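You operate a simulated robot arm through the tools that you are given. There is no shell and no other tool. Be economical: measure what you need, move in short steps, check, and stop when the job is done.

Carry out the task below with a simulated robot arm. There is one attempt and no reset: what you move stays moved.

## Task
Slip the orange card into the blue envelope and the purple card into the cream one.

The check looks at the end state, three seconds after you hand in, the way a careful person would. Anything else that was tipped, shoved, dropped, spilled or broken makes it a failure.

## Robot
A 6-joint arm with a two-finger parallel gripper, fixed in place. Base frame: the origin is at the foot of the arm, x ahead of it, y to its left, z up. Units: m, rad, N and s.
With the tool pointing down near the work surface it reaches from about 0.26 to 0.68 m from the base axis. Its first joint turns from -1.152 to 1.152 rad. Payload 2.9 kg.
The TCP is the grasp point between the finger pads, 0.03 m short of the fingertips. In the tool frame z runs along the fingers and y along their closing line. Largest opening 0.11 m; finger width 0.02, thickness 0.01; the body of the gripper, 0.048 by 0.112 m, starts 0.055 m behind the TCP.
Orientation is that of the tool frame in the base frame, as [roll, pitch, yaw] about the fixed x, y, z axes, in that order (R = Rz(yaw) Ry(pitch) Rx(roll)). With the fingers straight down and closing along the base's y, the tool's x points along the base's -x, its y along +y and its z along -z.

## Interface
- The arm moves only by the tool move_arm. Its argument "commands" is a list of rows, each a list of 7 numbers: the opening, from 0 (shut) to 1 (fully open), then the shift along the tool's x, y, z in cm, then the turn, a rotation vector about the tool's x, y, z in rad. In form: [[grip, tx, ty, tz, rx, ry, rz], ...]. A call has 1 to 10 rows; each row is the pose to reach, as a shift and turn from the pose commanded when the call began, along the tool's axes at that moment. Each row takes 0.2 s and may step no farther than 0.05 m and 0.15 rad from the row before; otherwise, or with a gripper value out of range, the whole call is refused. A pose out of reach is approached as far as the arm can. The call stops where the force on the tool passes 40 N (or 10 N more than at its start, if that is more) or the arm is blocked; 0.2 s more then pass. The fingers move at their own pace (about 0.108 m/s each) and stop on an object; they squeeze with about 25 N. The grip force told is the motor's: it shows also when the fingers shut on nothing. Time passes only in rows, and 0.2 s behind the last, so rows that repeat a pose let the fingers close. The reply holds the time, the measured pose of the TCP, the force on the tool along the base axes, the opening and the grip force, in the units named above and with some noise, with the torque about the TCP (base axes, N m) and any sound that the robot's microphone picked up, and new pictures: "pictures" is both (left out), scene, wrist or none.
- Cameras (640 x 400 px; columns grow to the right, rows downward): "scene" is fixed at [0.0872, 0.4358, 1.3985]; the picture's right is [-0.71, -0.70, 0.00], its down [-0.31, 0.31, -0.90] and it looks along [0.63, -0.64, -0.44] (base axes); focal length 353 px, centre (320, 200). "wrist" rides on the gripper at [0.072, 0.017, -0.103] in the tool frame; the picture's right is [-0.23, 0.97, 0.00], its down [-0.76, -0.18, -0.62] and it looks along [-0.61, -0.14, 0.78] (tool axes); focal length 222 px, centre (320, 200). There is no depth. A picture from a camera that has moved, and an enlarged one, comes with that camera's place and axes in the base frame and with its lens.
- zoom(camera, box): a new picture of the part [left, top, right, bottom] of that camera's present view, enlarged. No time passes.
- finish_job(): hands the job in; it is judged then, once.

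Go step by step. Nothing tells you positions but the pictures and the camera data: compare them with the known pose of the tool, close in by small moves and look again before you grip or let go. The budget is 120 turns and 200 pictures, counting those below and the enlarged ones. Unless the task says otherwise, let go and move clear before handing in, and close with one line.

The tools are called after "Call:" as name(argument=value, ...) on one line, values as JSON. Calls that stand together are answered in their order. move_arm: Moves the arm, as the interface text tells. Its arguments: {"type":"object","properties":{"commands":{"type":"array","items":{"type":"array","items":{"type":"number"}}},"pictures":{"type":"string","enum":["both","scene","wrist","none"]}},"required":["commands"]} The other tools are called the same way: zoom (camera, box) takes an enlarged picture of a part of a camera's view; finish_job () hands the job in.

At the start:

```text
t: 0.0
position: [0.4331, 0.0448, 1.0885]
ee_rot: [-3.14, 0.0, 3.14]
contact_force: [-0.3, 0.0, -0.8]
wrist_torque: [-0.01, 0.01, 0.01]
finger_gap: 0.1099
finger_force: 0.0
```

scene: 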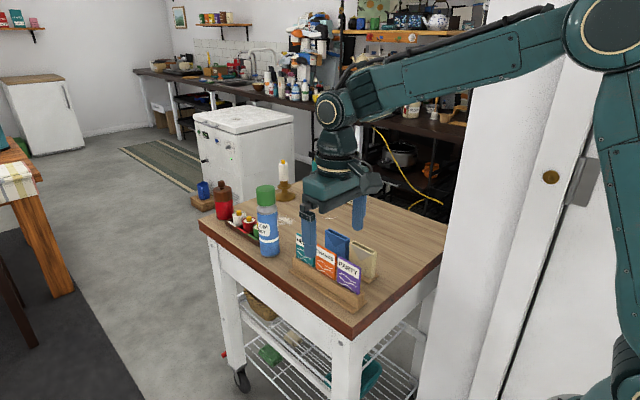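
wrist: 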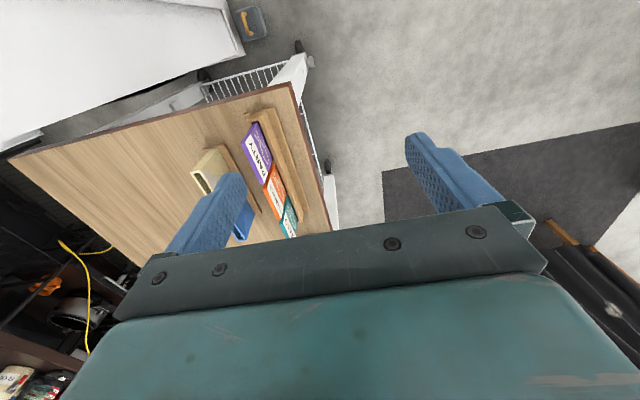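

I see a card stand with teal, orange and purple cards, and behind it blue and cream envelopes standing upright. I'll zoom in to measure them.

Call:
zoom(camera="scene", box=[270, 210, 400, 320])

Call:
zoom(camera="wrist", box=[170, 70, 350, 250])

Call:
zoom(camera="scene", box=[190, 150, 450, 340])

```text
3.64 times, centred on (335, 265) of scene
camera zoom: at [0.0872, 0.4358, 1.3985], right [-0.71, -0.7, 0.0], down [-0.31, 0.31, -0.9], along [0.63, -0.64, -0.44], focal length 1284 px, centre (266, -36)
```

zoom: 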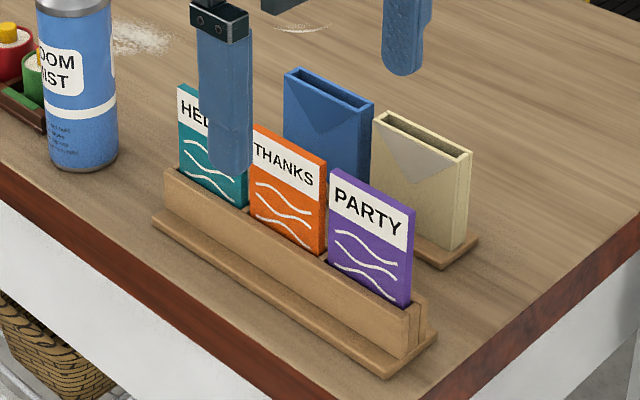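

```text
2.22 times, centred on (260, 160) of wrist
camera zoom: at [0.3613, 0.0608, 1.1916], right [0.23, 0.97, 0.0], down [0.76, -0.18, 0.62], along [0.61, -0.14, -0.78], focal length 494 px, centre (453, 289)
```

zoom: 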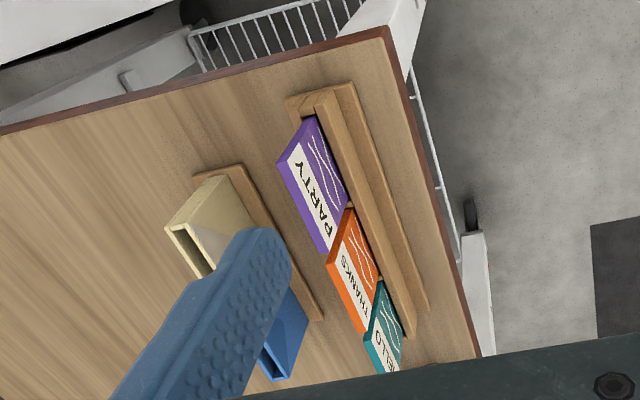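

```text
2.11 times, centred on (320, 245) of scene
camera zoom: at [0.0872, 0.4358, 1.3985], right [-0.71, -0.7, 0.0], down [-0.31, 0.31, -0.9], along [0.63, -0.64, -0.44], focal length 743 px, centre (320, 105)
```

zoom: 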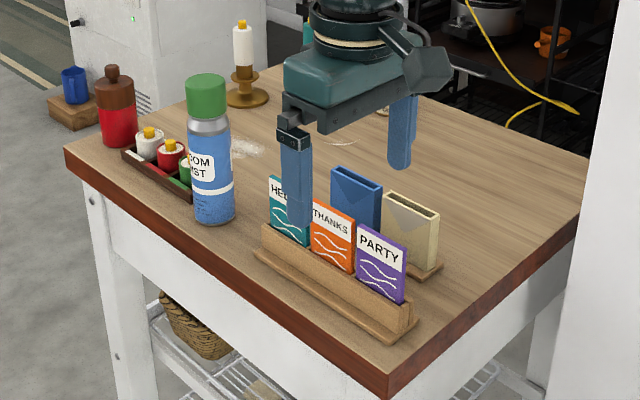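

Triangulating puts the purple card's top edge near (0.47,-0.045,0.953), with the row running roughly along x. I'll raise the arm and move it over for a clear wrist view.

Call:
move_arm(commands=[[1, 0, 0, -4, 0, 0, 0], [1, 0, -1, -8, 0, 0, 0], [1, -1, -5, -10, 0, 0, 0], [1, -2, -9, -10, 0, 0, 0], [1, -2, -12, -10, 0, 0, 0], [1, -2, -12, -10, 0, 0, 0]])

```text
t: 1.4
position: [0.4512, -0.0755, 1.1905]
ee_rot: [-3.141, -0.001, -3.141]
contact_force: [0.1, 0.3, 0.0]
wrist_torque: [0.03, 0.03, -0.01]
finger_gap: 0.1099
finger_force: 0.0
camera wrist: at [0.3812, -0.0601, 1.2926], right [0.23, 0.97, 0.0], down [0.76, -0.18, 0.62], along [0.61, -0.14, -0.78], focal length 222 px, centre (320, 200)
```

scene: 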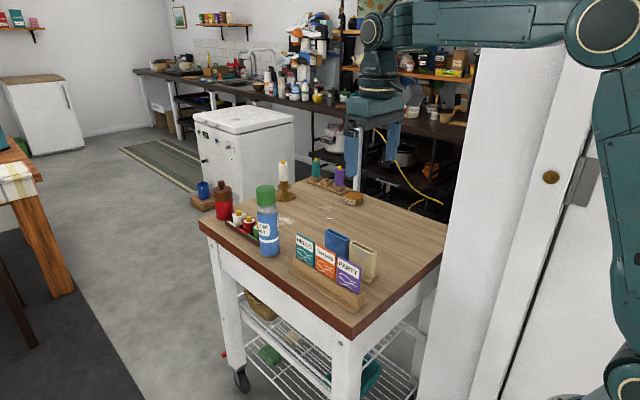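
wrist: 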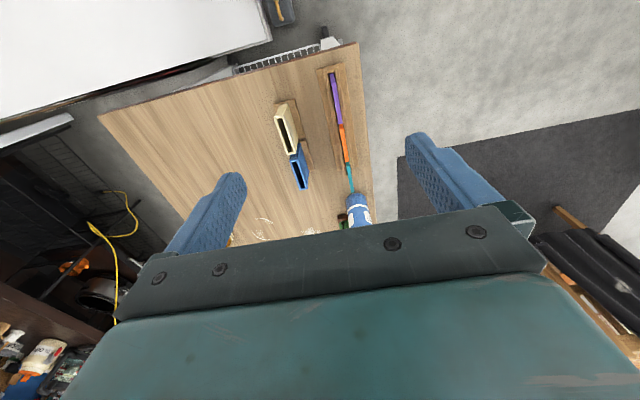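

Call:
zoom(camera="wrist", box=[250, 55, 390, 205])

Call:
zoom(camera="scene", box=[280, 220, 390, 320])

```text
2.67 times, centred on (320, 130) of wrist
camera zoom: at [0.3812, -0.0601, 1.2926], right [0.23, 0.97, 0.0], down [0.76, -0.18, 0.62], along [0.61, -0.14, -0.78], focal length 592 px, centre (320, 387)
```

zoom: 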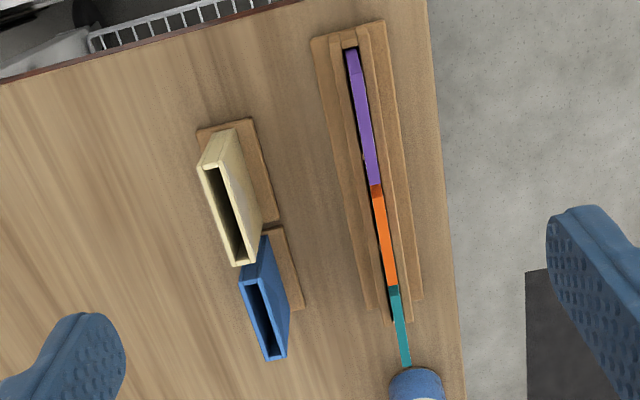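

```text
4.00 times, centred on (335, 270) of scene
camera zoom: at [0.0872, 0.4358, 1.3985], right [-0.71, -0.7, 0.0], down [-0.31, 0.31, -0.9], along [0.63, -0.64, -0.44], focal length 1412 px, centre (260, -80)
```

zoom: 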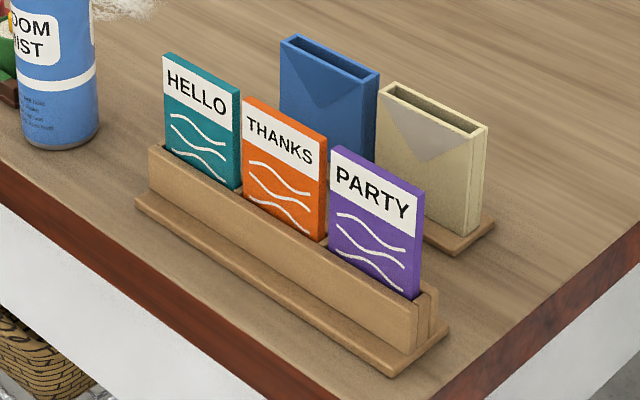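

The cards and both envelope mouths run along base x, with mouths near y≈-0.154: cream centred at x≈0.522, blue at x≈0.606, tops at z≈0.915. I'll go above the orange card (x≈0.542, y≈-0.053) with a narrower opening.

Call:
move_arm(commands=[[0.4, -3, 1, 1, 0, 0, 0], [0.4, -6, 2, 4, 0, 0, 0], [0.4, -9, 2.2, 7, 0, 0, 0], [0.4, -9, 2.2, 11, 0, 0, 0], [0.4, -9, 2.2, 14, 0, 0, 0], [0.4, -9, 2.2, 14, 0, 0, 0]])

Call:
zoom(camera="scene", box=[280, 200, 390, 300])

Call:
zoom(camera="wrist", box=[180, 40, 460, 240])

```text
t: 2.8
position: [0.5434, -0.0512, 1.0483]
ee_rot: [-3.14, -0.001, -3.141]
contact_force: [0.1, -0.3, 0.1]
wrist_torque: [0.01, 0.01, -0.02]
finger_gap: 0.0439
finger_force: 0.2
camera wrist: at [0.4727, -0.0355, 1.1517], right [0.23, 0.97, 0.0], down [0.76, -0.18, 0.62], along [0.61, -0.14, -0.78], focal length 222 px, centre (320, 200)
```

scene: 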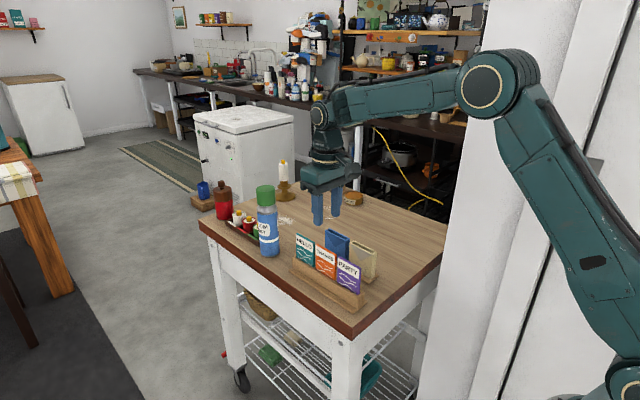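
wrist: 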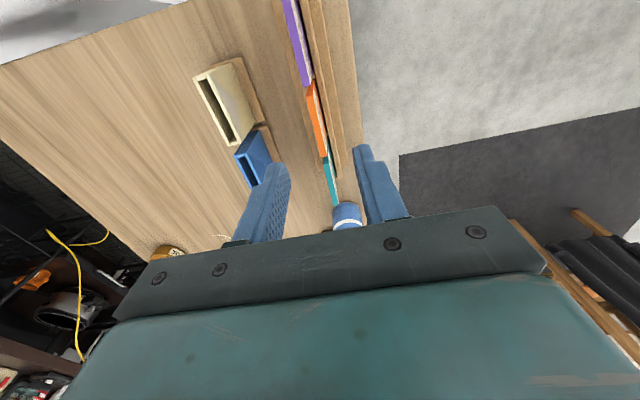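

```text
4.00 times, centred on (335, 250) of scene
camera zoom: at [0.0872, 0.4358, 1.3985], right [-0.71, -0.7, 0.0], down [-0.31, 0.31, -0.9], along [0.63, -0.64, -0.44], focal length 1412 px, centre (260, 0)
```

zoom: 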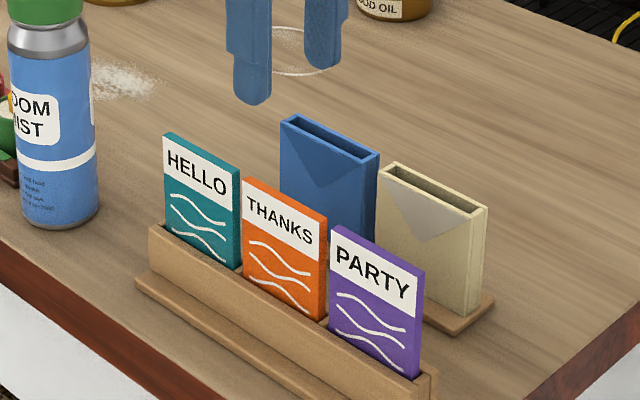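

```text
2.00 times, centred on (320, 140) of wrist
camera zoom: at [0.4727, -0.0355, 1.1517], right [0.23, 0.97, 0.0], down [0.76, -0.18, 0.62], along [0.61, -0.14, -0.78], focal length 444 px, centre (320, 320)
```

zoom: 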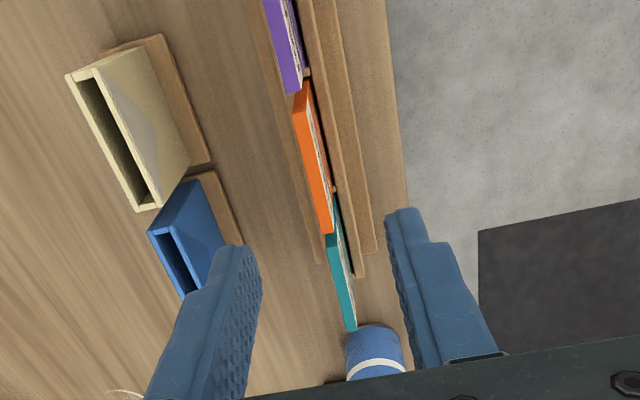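

The orange card top is at about (0.542,-0.0535,0.953), and the fingertip check agrees to about 1 mm. I'll shift 2 mm in y and descend so the pads cover the top ~20 mm, then look before closing.

Call:
move_arm(commands=[[0.4, 0, -0.2, 3, 0, 0, 0], [0.4, 0.05, -0.2, 6, 0, 0, 0], [0.4, 0.05, -0.2, 8.5, 0, 0, 0], [0.4, 0.05, -0.2, 8.5, 0, 0, 0]])

Call:
zoom(camera="scene", box=[280, 200, 390, 300])

Call:
zoom(camera="wrist", box=[180, 40, 460, 240])

```text
t: 3.8
position: [0.5431, -0.0544, 0.965]
ee_rot: [3.14, 0.0, 3.14]
contact_force: [1.4, -0.1, 0.1]
wrist_torque: [0.0, 0.04, -0.01]
finger_gap: 0.0441
finger_force: 0.1
camera wrist: at [0.4718, -0.039, 1.0681], right [0.23, 0.97, 0.0], down [0.76, -0.18, 0.62], along [0.61, -0.14, -0.78], focal length 222 px, centre (320, 200)
```

scene: 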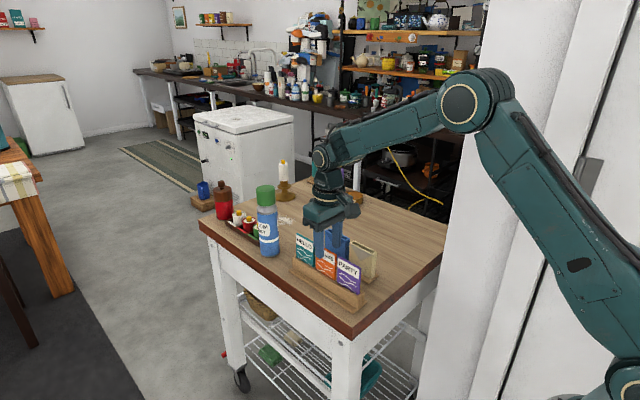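
wrist: 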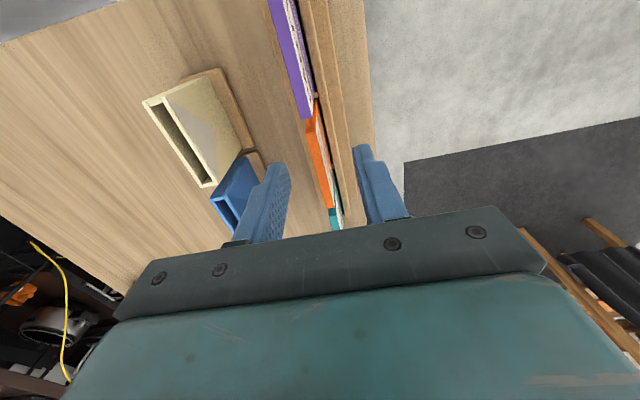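

```text
4.00 times, centred on (335, 250) of scene
camera zoom: at [0.0872, 0.4358, 1.3985], right [-0.71, -0.7, 0.0], down [-0.31, 0.31, -0.9], along [0.63, -0.64, -0.44], focal length 1412 px, centre (260, 0)
```

zoom: 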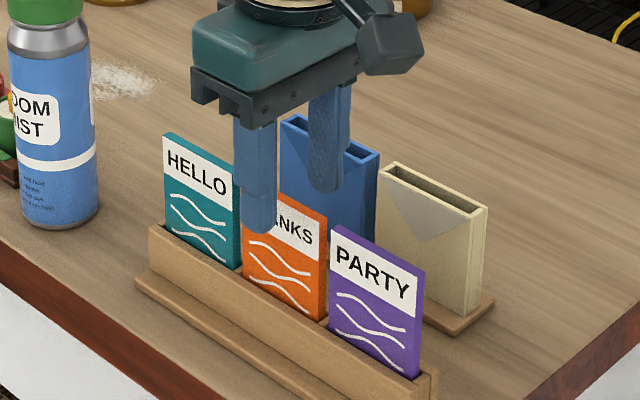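

```text
2.00 times, centred on (320, 140) of wrist
camera zoom: at [0.4718, -0.039, 1.0681], right [0.23, 0.97, 0.0], down [0.76, -0.18, 0.62], along [0.61, -0.14, -0.78], focal length 444 px, centre (320, 320)
```

zoom: 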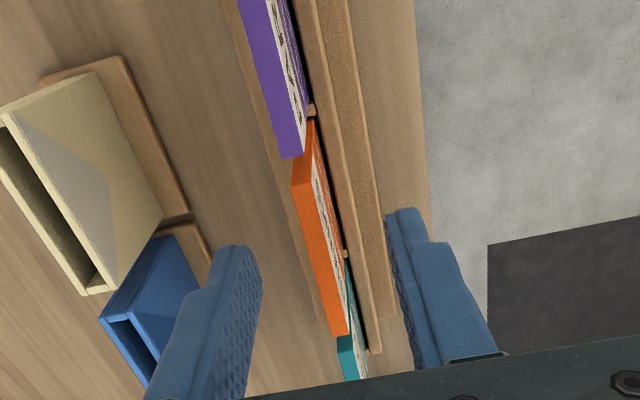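

The fingers straddle the orange card and are centred in y. I'm closing now.

Call:
move_arm(commands=[[0.1, 0, 0, 0, 0, 0, 0], [0, 0, 0, 0, 0, 0, 0], [0, 0, 0, 0, 0, 0, 0]])

Call:
zoom(camera="scene", box=[280, 200, 390, 300])

```text
t: 4.6
position: [0.5435, -0.0544, 0.9643]
ee_rot: [3.141, 0.001, -3.141]
contact_force: [0.1, 0.2, -0.1]
wrist_torque: [0.02, 0.03, -0.02]
finger_gap: 0.0057
finger_force: 24.8
camera wrist: at [0.4718, -0.0391, 1.0683], right [0.23, 0.97, 0.0], down [0.76, -0.18, 0.62], along [0.61, -0.14, -0.78], focal length 222 px, centre (320, 200)
```

scene: 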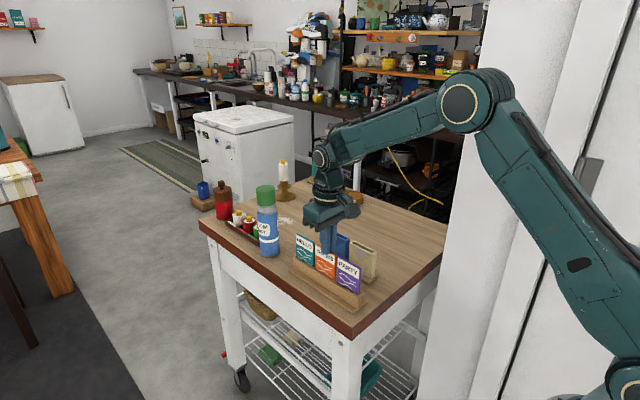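
wrist: 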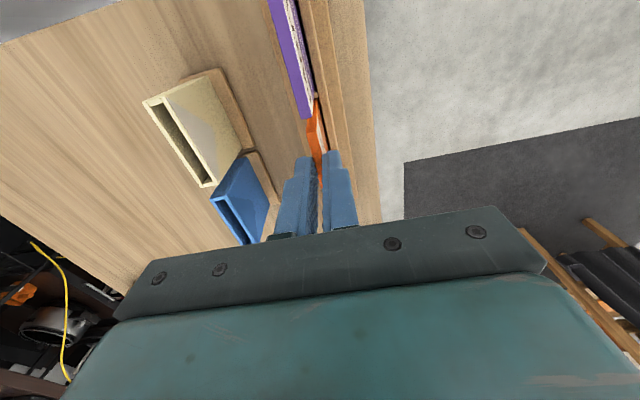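

```text
4.00 times, centred on (335, 250) of scene
camera zoom: at [0.0872, 0.4358, 1.3985], right [-0.71, -0.7, 0.0], down [-0.31, 0.31, -0.9], along [0.63, -0.64, -0.44], focal length 1412 px, centre (260, 0)
```

zoom: 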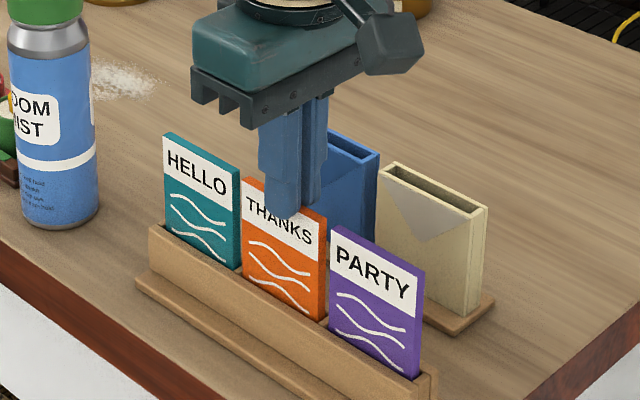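

Gripped with a 5.7 mm gap. I'll lift it straight up.

Call:
move_arm(commands=[[0, 0, 0, -1.5, 0, 0, 0], [0, 0, 0, -4, 0, 0, 0], [0, 0, 0, -7, 0, 0, 0], [0, 0, 0, -10, 0, 0, 0], [0, 0, 0, -12, 0, 0, 0], [0, 0, 0, -12, 0, 0, 0]])

Call:
zoom(camera="scene", box=[280, 180, 412, 300])

Call:
zoom(camera="wrist", box=[180, 40, 460, 240])

```text
t: 6.0
position: [0.5434, -0.0526, 1.0858]
ee_rot: [-3.141, 0.001, -3.141]
contact_force: [0.1, -0.6, 0.0]
wrist_torque: [0.01, 0.01, -0.06]
finger_gap: 0.0056
finger_force: 25.0
camera wrist: at [0.472, -0.0379, 1.1898], right [0.23, 0.97, 0.0], down [0.76, -0.18, 0.62], along [0.61, -0.14, -0.78], focal length 222 px, centre (320, 200)
```

scene: 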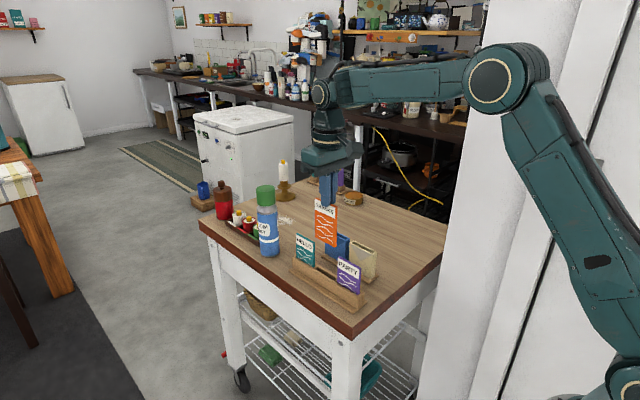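
wrist: 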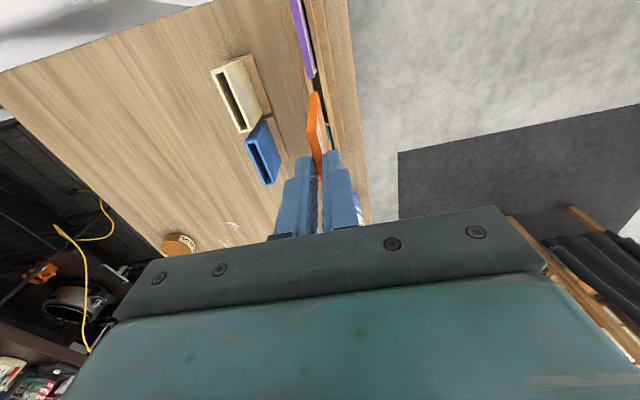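

```text
3.33 times, centred on (346, 240) of scene
camera zoom: at [0.0872, 0.4358, 1.3985], right [-0.71, -0.7, 0.0], down [-0.31, 0.31, -0.9], along [0.63, -0.64, -0.44], focal length 1177 px, centre (233, 67)
```

zoom: 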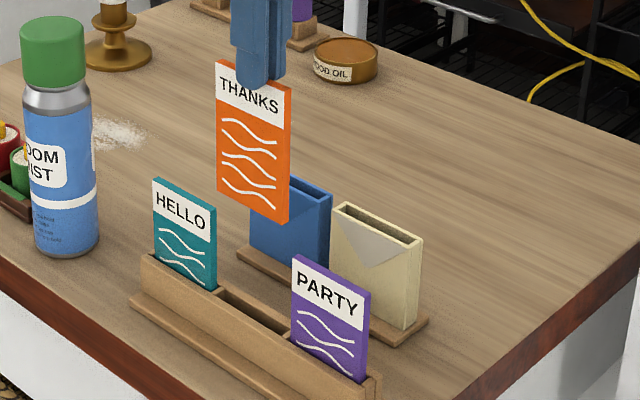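

```text
2.00 times, centred on (320, 140) of wrist
camera zoom: at [0.472, -0.0379, 1.1898], right [0.23, 0.97, 0.0], down [0.76, -0.18, 0.62], along [0.61, -0.14, -0.78], focal length 444 px, centre (320, 320)
```

zoom: 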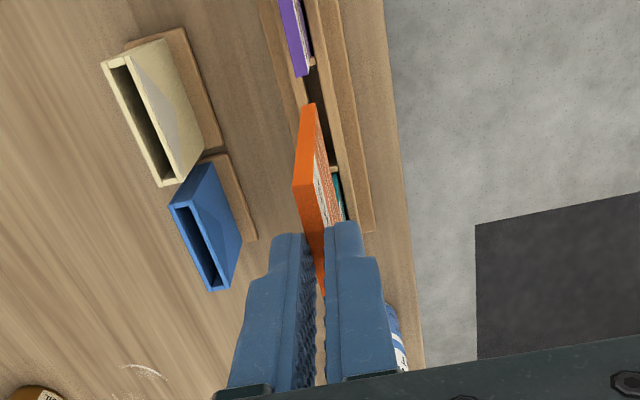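

The orange card is held vertical with about 10 mm of grip; it is roughly 64×93 mm and its centre is ~3 mm ahead of the TCP. I'll move it above the blue mouth (+56 mm x, -101 mm y) and look again.

Call:
move_arm(commands=[[0, -1, -3, 0, 0, 0, 0], [0, -3, -6, 0, 0, 0, 0], [0, -5, -9, 0, 0, 0, 0], [0, -5.6, -10.1, 1, 0, 0, 0], [0, -5.6, -10.1, 2, 0, 0, 0], [0, -5.6, -10.1, 2, 0, 0, 0], [0, -5.6, -10.1, 2, 0, 0, 0]])

Call:
zoom(camera="scene", box=[300, 180, 388, 260])

Call:
zoom(camera="wrist", box=[240, 60, 400, 180])

```text
t: 7.6
position: [0.598, -0.1561, 1.0653]
ee_rot: [3.141, 0.002, -3.141]
contact_force: [0.2, 0.5, -0.2]
wrist_torque: [0.0, -0.01, 0.01]
finger_gap: 0.0055
finger_force: 25.1
camera wrist: at [0.5269, -0.1393, 1.1674], right [0.23, 0.97, 0.0], down [0.76, -0.18, 0.62], along [0.61, -0.14, -0.78], focal length 222 px, centre (320, 200)
```

scene: 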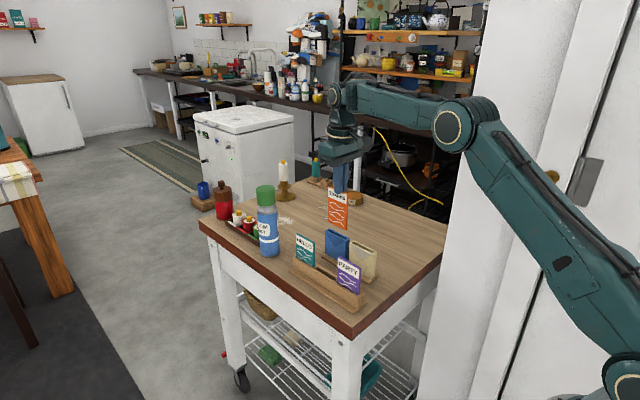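
wrist: 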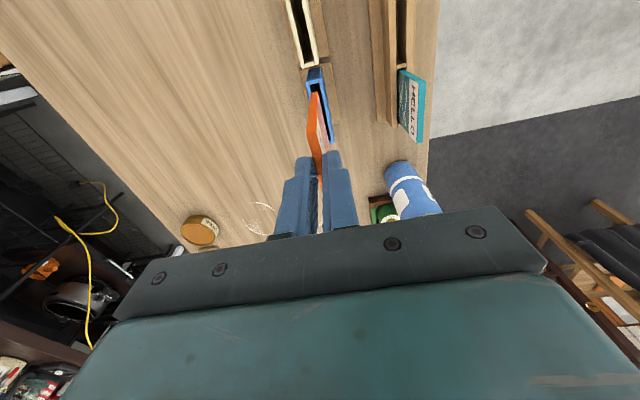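

```text
5.00 times, centred on (344, 220) of scene
camera zoom: at [0.0872, 0.4358, 1.3985], right [-0.71, -0.7, 0.0], down [-0.31, 0.31, -0.9], along [0.63, -0.64, -0.44], focal length 1765 px, centre (200, 100)
```

zoom: 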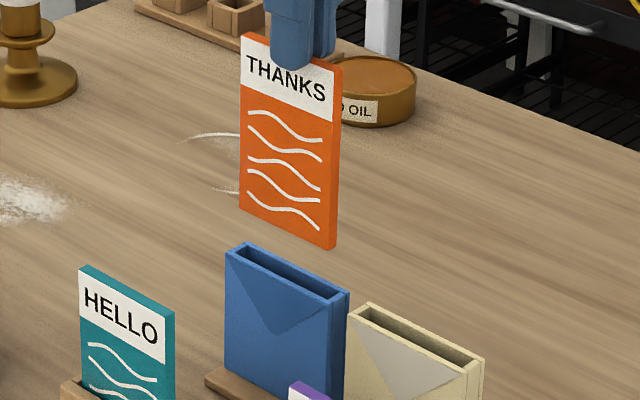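

```text
3.33 times, centred on (320, 120) of wrist
camera zoom: at [0.5269, -0.1393, 1.1674], right [0.23, 0.97, 0.0], down [0.76, -0.18, 0.62], along [0.61, -0.14, -0.78], focal length 740 px, centre (320, 467)
```

zoom: 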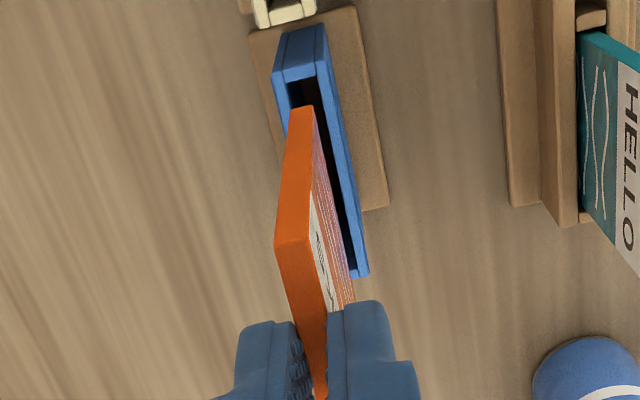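

The card appears parallel to the blue mouth and centred to within 1–2 mm in the wrist view. I'll lower it until it's just above the rim and check again with higher zoom.

Call:
move_arm(commands=[[0, 0, 0, 1, 0, 0, 0], [0, 0, 0, 2, 0, 0, 0], [0, 0, 0, 2, 0, 0, 0], [0, 0, 0, 2, 0, 0, 0]], pictures="none")

Call:
zoom(camera="scene", box=[320, 200, 364, 240])

Call:
zoom(camera="wrist", box=[280, 50, 360, 110])

```text
t: 8.6
position: [0.5981, -0.1541, 1.0445]
ee_rot: [-3.141, -0.001, -3.141]
contact_force: [-0.2, -0.1, 0.1]
wrist_torque: [0.01, 0.0, -0.01]
finger_gap: 0.0055
finger_force: 24.5
```

```text
10.00 times, centred on (342, 220) of scene
camera zoom: at [0.0872, 0.4358, 1.3985], right [-0.71, -0.7, 0.0], down [-0.31, 0.31, -0.9], along [0.63, -0.64, -0.44], focal length 3530 px, centre (100, 0)
```

zoom: 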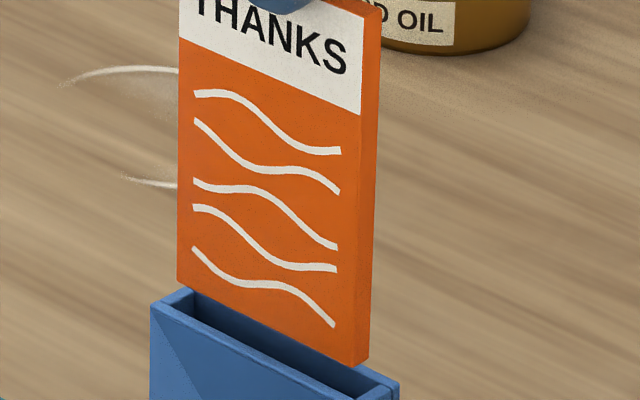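

```text
6.67 times, centred on (320, 80) of wrist
camera zoom: at [0.5276, -0.1396, 1.1475], right [0.23, 0.97, 0.0], down [0.76, -0.18, 0.62], along [0.61, -0.14, -0.78], focal length 1481 px, centre (320, 1000)
```

zoom: 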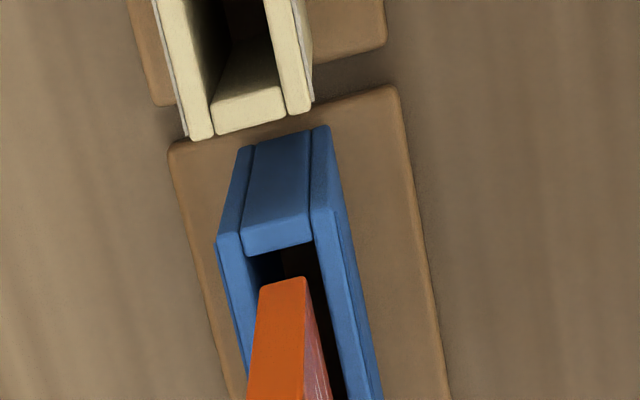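

Wrist view shows y aligned and the card's near edge 2–3 mm inside the mouth. I'll check the other corners in the scene view.

Call:
zoom(camera="scene", box=[332, 222, 365, 252])

```text
13.33 times, centred on (348, 237) of scene
camera zoom: at [0.0872, 0.4358, 1.3985], right [-0.71, -0.7, 0.0], down [-0.31, 0.31, -0.9], along [0.63, -0.64, -0.44], focal length 4707 px, centre (-60, -293)
```

zoom: 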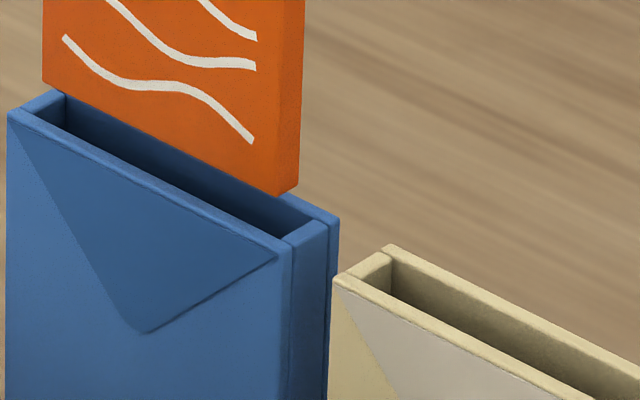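

Aligned: about 7 mm above the rim, with near-symmetric slack on both ends. Inserting now.

Call:
move_arm(commands=[[0, 0, 0, 0.5, 0, 0, 0], [0, 0, 0, 1, 0, 0, 0], [0, 0, 0, 1.5, 0, 0, 0], [0, 0, 0, 2.0, 0, 0, 0], [0, 0, 0, 2.5, 0, 0, 0], [0, 0, 0, 2.5, 0, 0, 0]], pictures="none")

Call:
zoom(camera="scene", box=[310, 200, 376, 260])

```text
t: 10.0
position: [0.599, -0.1558, 1.0182]
ee_rot: [3.141, 0.001, 3.141]
contact_force: [0.4, 1.2, -1.1]
wrist_torque: [0.01, 0.01, 0.03]
finger_gap: 0.0057
finger_force: 24.8
```

```text
6.67 times, centred on (343, 230) of scene
camera zoom: at [0.0872, 0.4358, 1.3985], right [-0.71, -0.7, 0.0], down [-0.31, 0.31, -0.9], along [0.63, -0.64, -0.44], focal length 2353 px, centre (167, 0)
```

zoom: 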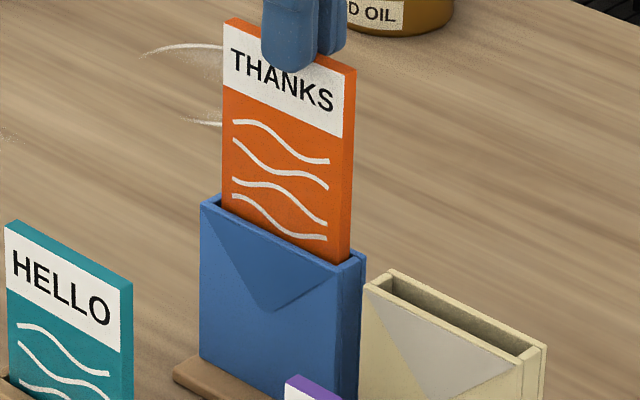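

The card has entered the envelope with little force. Continuing down.

Call:
move_arm(commands=[[0, 0, 0, 0.7, 0, 0, 0], [0, 0, 0, 1.4, 0, 0, 0], [0, 0, 0, 2.1, 0, 0, 0], [0, 0, 0, 2.8, 0, 0, 0], [0, 0, 0, 3.5, 0, 0, 0], [0, 0, 0, 3.5, 0, 0, 0]], pictures="none")

Call:
zoom(camera="scene", box=[310, 200, 376, 260])

```text
t: 11.4
position: [0.5984, -0.1554, 0.983]
ee_rot: [3.14, 0.0, -3.141]
contact_force: [1.2, -0.6, 0.3]
wrist_torque: [0.02, -0.02, 0.01]
finger_gap: 0.0057
finger_force: 24.7
```

```text
6.67 times, centred on (343, 230) of scene
camera zoom: at [0.0872, 0.4358, 1.3985], right [-0.71, -0.7, 0.0], down [-0.31, 0.31, -0.9], along [0.63, -0.64, -0.44], focal length 2353 px, centre (167, 0)
```

zoom: 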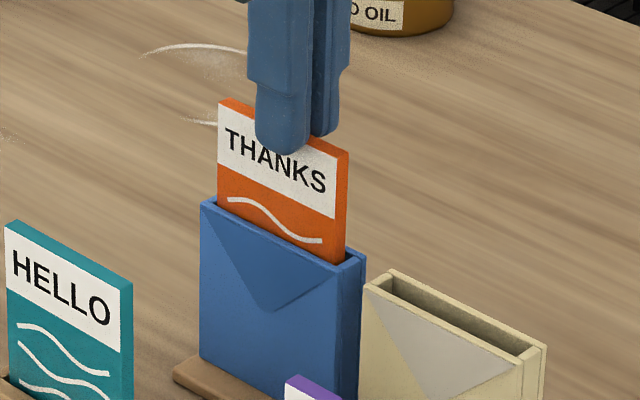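

It is about 50 mm in. I'll go down 15 mm more in small steps, watching the force.

Call:
move_arm(commands=[[0, 0, 0, 0.3, 0, 0, 0], [0, 0, 0, 0.6, 0, 0, 0], [0, 0, 0, 0.9, 0, 0, 0], [0, 0, 0, 1.2, 0, 0, 0], [0, 0, 0, 1.2, 0, 0, 0]], pictures="none")

Call:
zoom(camera="scene", box=[310, 200, 376, 260])

```text
t: 12.6
position: [0.5974, -0.1561, 0.9708]
ee_rot: [-3.141, -0.001, -3.141]
contact_force: [-0.1, -0.2, -0.1]
wrist_torque: [0.0, 0.03, 0.0]
finger_gap: 0.0056
finger_force: 25.1
```

```text
6.67 times, centred on (343, 230) of scene
camera zoom: at [0.0872, 0.4358, 1.3985], right [-0.71, -0.7, 0.0], down [-0.31, 0.31, -0.9], along [0.63, -0.64, -0.44], focal length 2353 px, centre (167, 0)
```

zoom: 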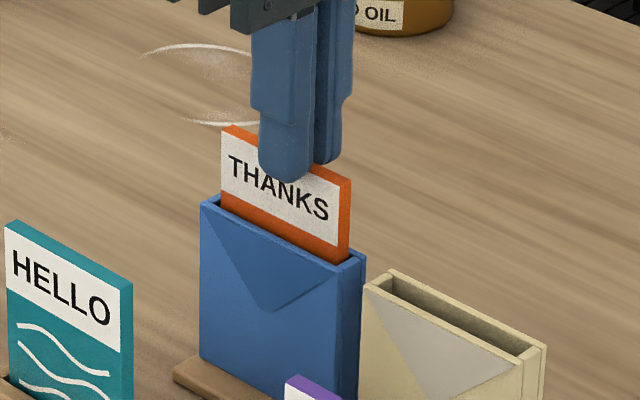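

Still free of contact and nearly at the bottom. I'll release, raise the gripper and look.

Call:
move_arm(commands=[[0.12, 0, 0, 0, 0, 0, 0], [0.25, 0, 0, 0, 0, 0, 0], [0.25, 0, 0, 0, 0, 0, 0], [0.3, 0, 0, -3, 0, 0, 0], [0.35, 0, 0, -7, 0, 0, 0], [0.4, 0, 0, -10, 0, 0, 0], [0.4, 0, 0, -10, 0, 0, 0]])

Call:
zoom(camera="scene", box=[280, 200, 390, 300])

```text
t: 14.2
position: [0.5979, -0.1557, 1.0717]
ee_rot: [-3.141, 0.0, 3.141]
contact_force: [0.4, -0.3, -0.5]
wrist_torque: [-0.04, 0.01, 0.02]
finger_gap: 0.0441
finger_force: 0.1
camera wrist: at [0.5267, -0.1404, 1.1753], right [0.23, 0.97, 0.0], down [0.76, -0.18, 0.62], along [0.61, -0.14, -0.78], focal length 222 px, centre (320, 200)
```

scene: 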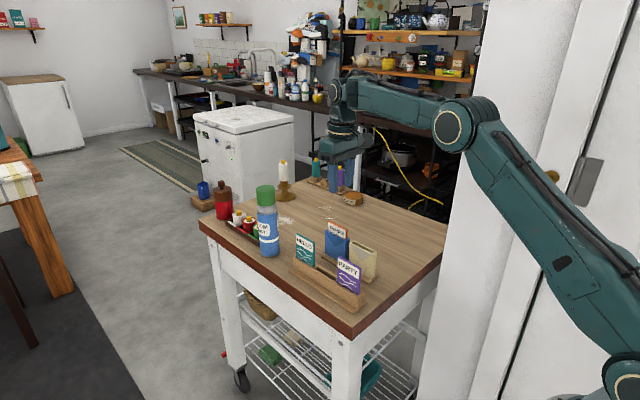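
wrist: 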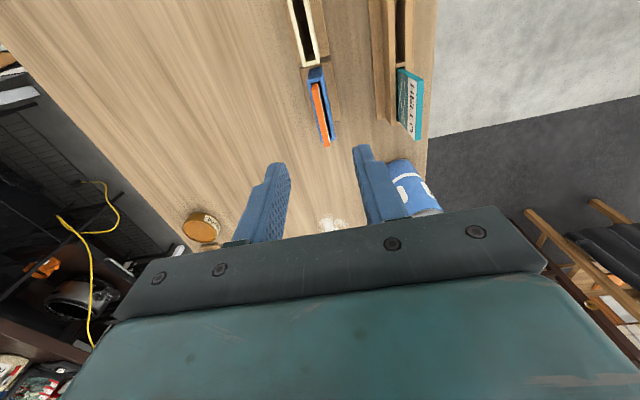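

```text
4.00 times, centred on (335, 250) of scene
camera zoom: at [0.0872, 0.4358, 1.3985], right [-0.71, -0.7, 0.0], down [-0.31, 0.31, -0.9], along [0.63, -0.64, -0.44], focal length 1412 px, centre (260, 0)
```

zoom: 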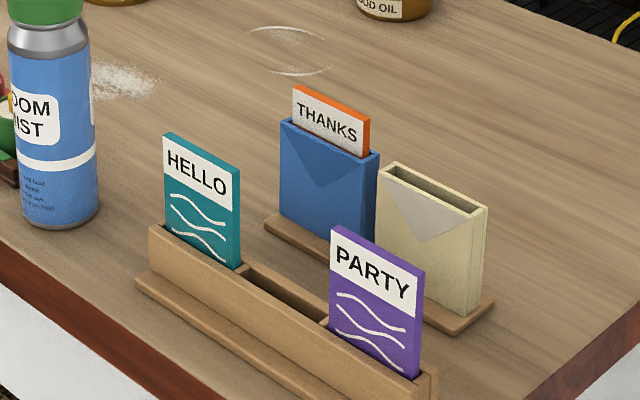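

Orange is seated in the blue envelope, sticking out about 20 mm as expected. Now I'll go above the purple card (x≈0.482, y≈-0.0545).

Call:
move_arm(commands=[[0.4, 3, 2, 0, 0, 0, 0], [0.4, 6, 5, 0, 0, 0, 0], [0.4, 9, 8, 0, 0, 0, 0], [0.4, 11.6, 10.1, 1, 0, 0, 0], [0.4, 11.6, 10.1, 3, 0, 0, 0], [0.4, 11.6, 10.1, 3, 0, 0, 0]])

Call:
zoom(camera="wrist", box=[200, 40, 440, 210])

Call:
zoom(camera="scene", box=[290, 210, 400, 310])

```text
t: 15.6
position: [0.4839, -0.0571, 1.0418]
ee_rot: [-3.141, 0.0, 3.141]
contact_force: [0.6, 0.1, -0.6]
wrist_torque: [0.05, 0.01, -0.01]
finger_gap: 0.0438
finger_force: 0.0
camera wrist: at [0.4126, -0.0407, 1.1459], right [0.23, 0.97, 0.0], down [0.76, -0.18, 0.62], along [0.61, -0.14, -0.78], focal length 222 px, centre (320, 200)
```

scene: 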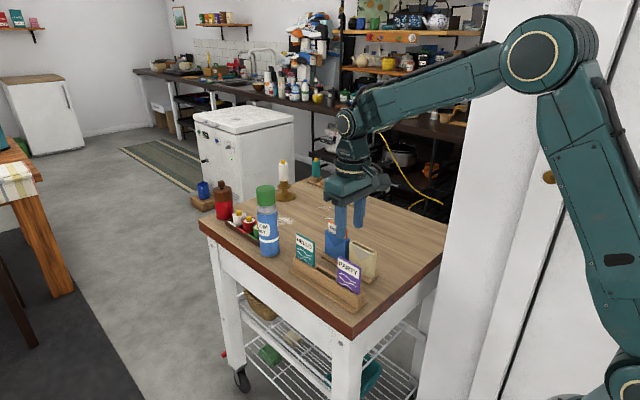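
wrist: 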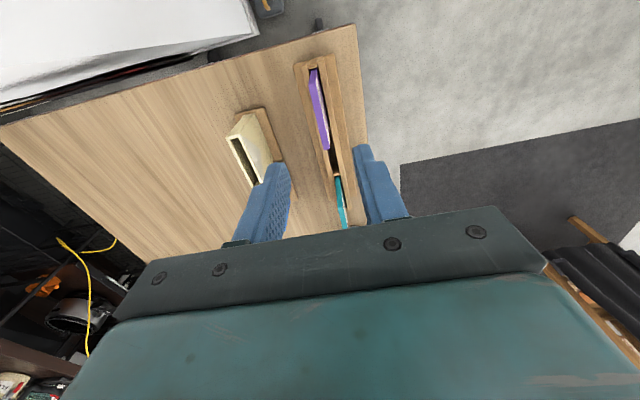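

```text
2.35 times, centred on (320, 125) of wrist
camera zoom: at [0.4126, -0.0407, 1.1459], right [0.23, 0.97, 0.0], down [0.76, -0.18, 0.62], along [0.61, -0.14, -0.78], focal length 523 px, centre (320, 376)
```

zoom: 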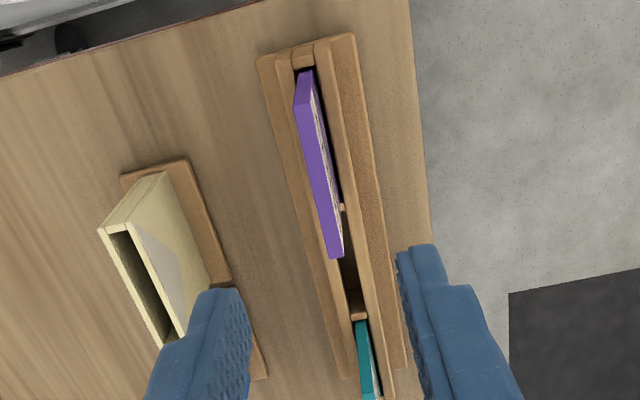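

```text
4.00 times, centred on (345, 260) of scene
camera zoom: at [0.0871, 0.4358, 1.3985], right [-0.71, -0.7, 0.0], down [-0.31, 0.31, -0.9], along [0.63, -0.64, -0.44], focal length 1412 px, centre (220, -40)
```

zoom: 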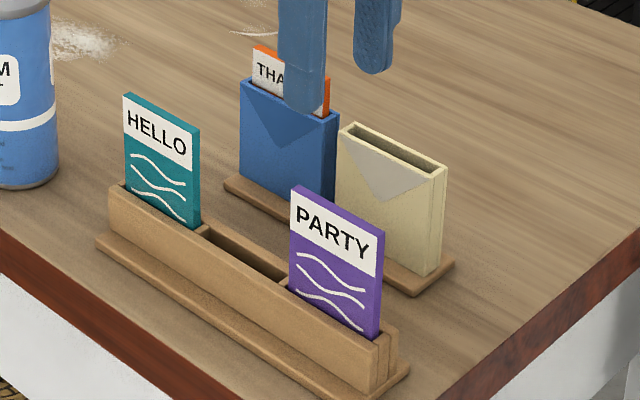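

The purple card centre is about (0.4805,-0.0558), nearly under the TCP. I'll trim x by 2 mm and descend, gripping a bit deeper.

Call:
move_arm(commands=[[0.4, 0.2, 0, 3, 0, 0, 0], [0.4, 0.2, 0, 6, 0, 0, 0], [0.4, 0.2, 0, 8.2, 0, 0, 0], [0.4, 0.2, 0, 8.2, 0, 0, 0]])

Call:
zoom(camera="wrist", box=[200, 40, 440, 210])

Call:
zoom(camera="scene", box=[290, 210, 400, 310])

```text
t: 16.6
position: [0.4808, -0.0546, 0.9561]
ee_rot: [3.141, -0.001, -3.14]
contact_force: [0.2, -0.2, -0.2]
wrist_torque: [-0.03, -0.01, 0.03]
finger_gap: 0.0442
finger_force: 0.1
camera wrist: at [0.4099, -0.0394, 1.0607], right [0.23, 0.97, 0.0], down [0.76, -0.18, 0.62], along [0.61, -0.14, -0.78], focal length 222 px, centre (320, 200)
```

scene: 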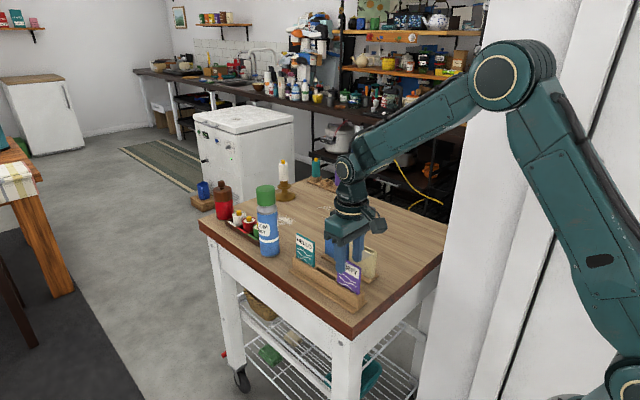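
wrist: 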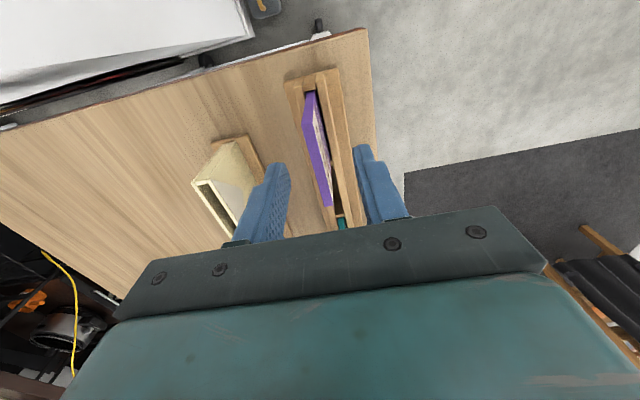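

```text
2.35 times, centred on (320, 125) of wrist
camera zoom: at [0.4099, -0.0394, 1.0607], right [0.23, 0.97, 0.0], down [0.76, -0.18, 0.62], along [0.61, -0.14, -0.78], focal length 523 px, centre (320, 376)
```

zoom: 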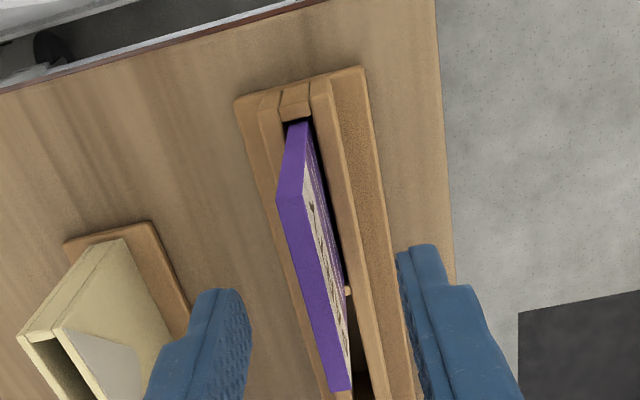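

```text
4.00 times, centred on (345, 260) of scene
camera zoom: at [0.0872, 0.4358, 1.3985], right [-0.71, -0.7, 0.0], down [-0.31, 0.31, -0.9], along [0.63, -0.64, -0.44], focal length 1412 px, centre (220, -40)
```

zoom: 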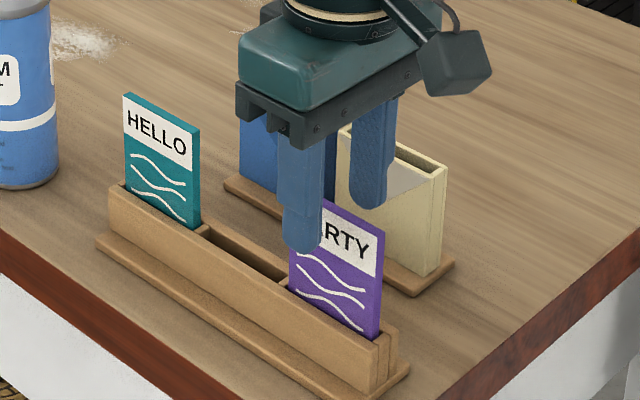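

Well placed; closing and lifting.

Call:
move_arm(commands=[[0.1, 0, 0, 0, 0, 0, 0], [0, 0, 0, 0, 0, 0, 0], [0, 0, 0, 0, 0, 0, 0], [0, 0, 0, -1.5, 0, 0, 0], [0, 0, 0, -4, 0, 0, 0], [0, 0, 0, -7, 0, 0, 0], [0, 0, 0, -10, 0, 0, 0], [0, 0, 0, -12, 0, 0, 0], [0, 0, 0, -12, 0, 0, 0]])

Call:
zoom(camera="wrist", box=[200, 40, 440, 210])

Call:
zoom(camera="scene", box=[290, 200, 400, 300])

```text
t: 18.6
position: [0.478, -0.0519, 1.0793]
ee_rot: [3.141, -0.001, -3.142]
contact_force: [0.3, 0.0, -0.7]
wrist_torque: [0.0, 0.01, -0.03]
finger_gap: 0.0057
finger_force: 24.9
camera wrist: at [0.4072, -0.0371, 1.1825], right [0.23, 0.97, 0.0], down [0.76, -0.18, 0.62], along [0.61, -0.14, -0.78], focal length 222 px, centre (320, 200)
```

scene: 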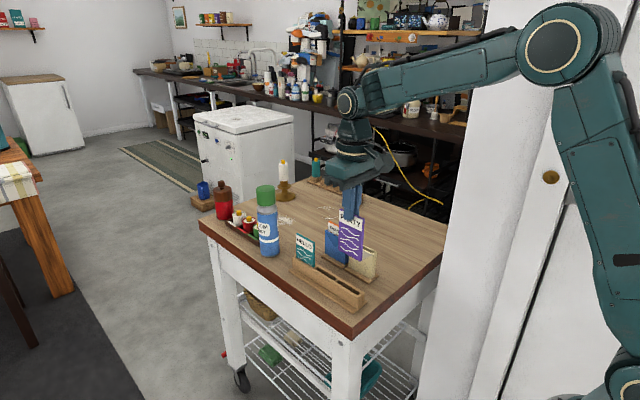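
wrist: 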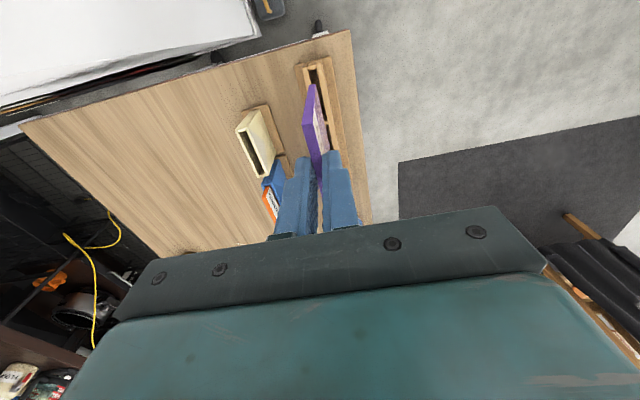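

```text
2.35 times, centred on (320, 125) of wrist
camera zoom: at [0.4072, -0.0371, 1.1825], right [0.23, 0.97, 0.0], down [0.76, -0.18, 0.62], along [0.61, -0.14, -0.78], focal length 523 px, centre (320, 376)
```

zoom: 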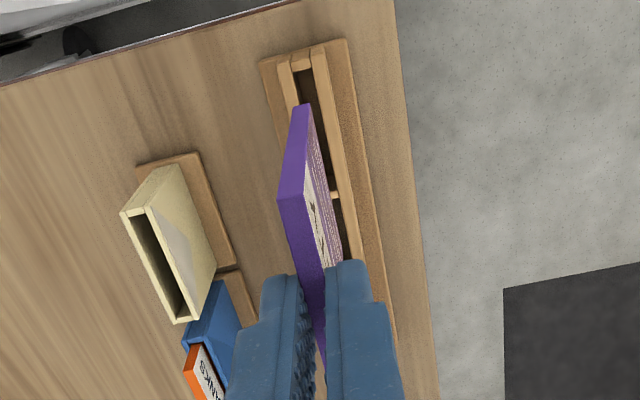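

```text
4.00 times, centred on (345, 250) of scene
camera zoom: at [0.0872, 0.4358, 1.3985], right [-0.71, -0.7, 0.0], down [-0.31, 0.31, -0.9], along [0.63, -0.64, -0.44], focal length 1412 px, centre (220, 0)
```

zoom: 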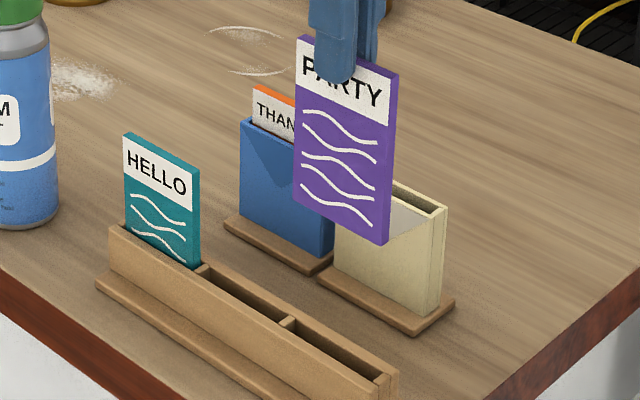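

Purple is held well. I'll move it above the cream mouth (+41 mm x, -100 mm y), then check closely.

Call:
move_arm(commands=[[0, -1, -3, 0, 0, 0, 0], [0, -2, -6, 0, 0, 0, 0], [0, -3, -9, 0, 0, 0, 0], [0, -4.1, -10, 1, 0, 0, 0], [0, -4.1, -10, 2, 0, 0, 0], [0, -4.1, -10, 3, 0, 0, 0], [0, -4.1, -10, 3, 0, 0, 0], [0, -4.1, -10, 3, 0, 0, 0]])

Call:
zoom(camera="wrist", box=[280, 40, 360, 100])

Call:
zoom(camera="scene", box=[345, 220, 389, 260])

```text
t: 20.4
position: [0.5212, -0.1558, 1.0476]
ee_rot: [-3.141, 0.0, -3.141]
contact_force: [0.0, -0.5, -0.2]
wrist_torque: [0.0, -0.04, -0.04]
finger_gap: 0.0057
finger_force: 24.8
camera wrist: at [0.4499, -0.1401, 1.1516], right [0.23, 0.97, 0.0], down [0.76, -0.18, 0.62], along [0.61, -0.14, -0.78], focal length 222 px, centre (320, 200)
```

scene: 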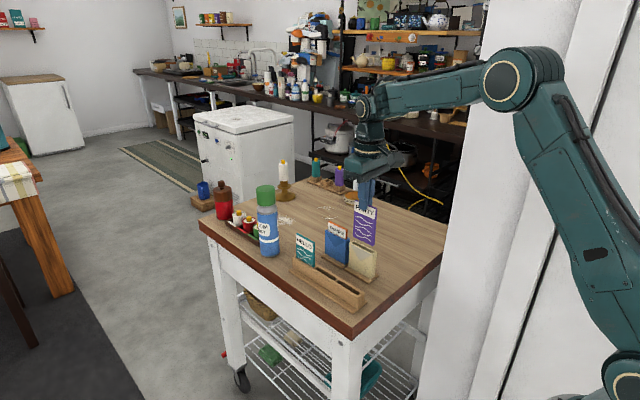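
wrist: 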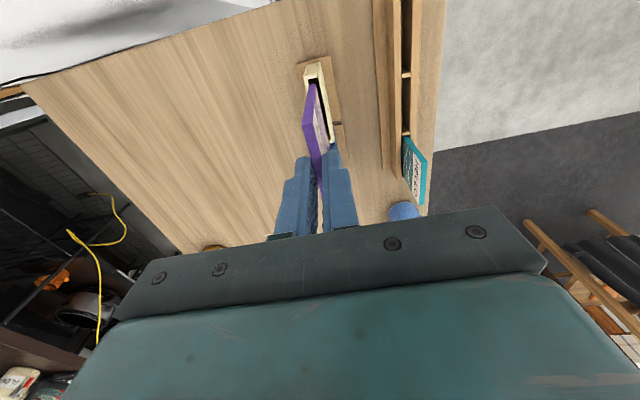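

```text
6.67 times, centred on (320, 70) of wrist
camera zoom: at [0.4499, -0.1401, 1.1516], right [0.23, 0.97, 0.0], down [0.76, -0.18, 0.62], along [0.61, -0.14, -0.78], focal length 1481 px, centre (320, 1067)
```

zoom: 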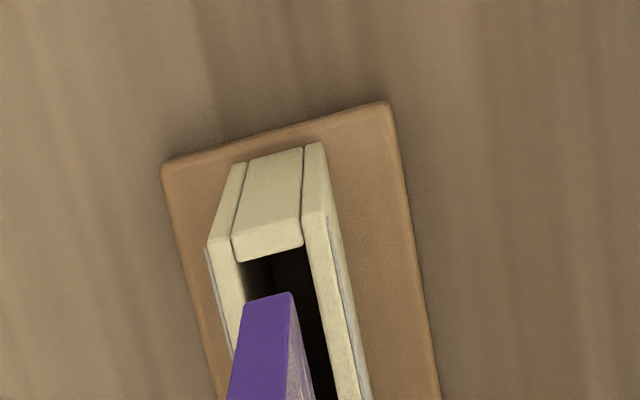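

```text
10.00 times, centred on (367, 240) of scene
camera zoom: at [0.0872, 0.4358, 1.3985], right [-0.71, -0.7, 0.0], down [-0.31, 0.31, -0.9], along [0.63, -0.64, -0.44], focal length 3530 px, centre (-150, -200)
```

zoom: 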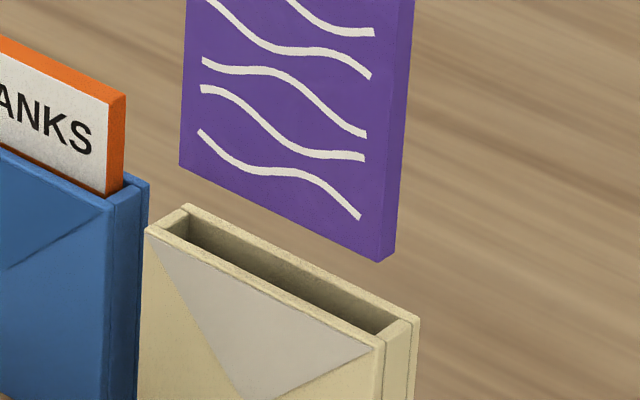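

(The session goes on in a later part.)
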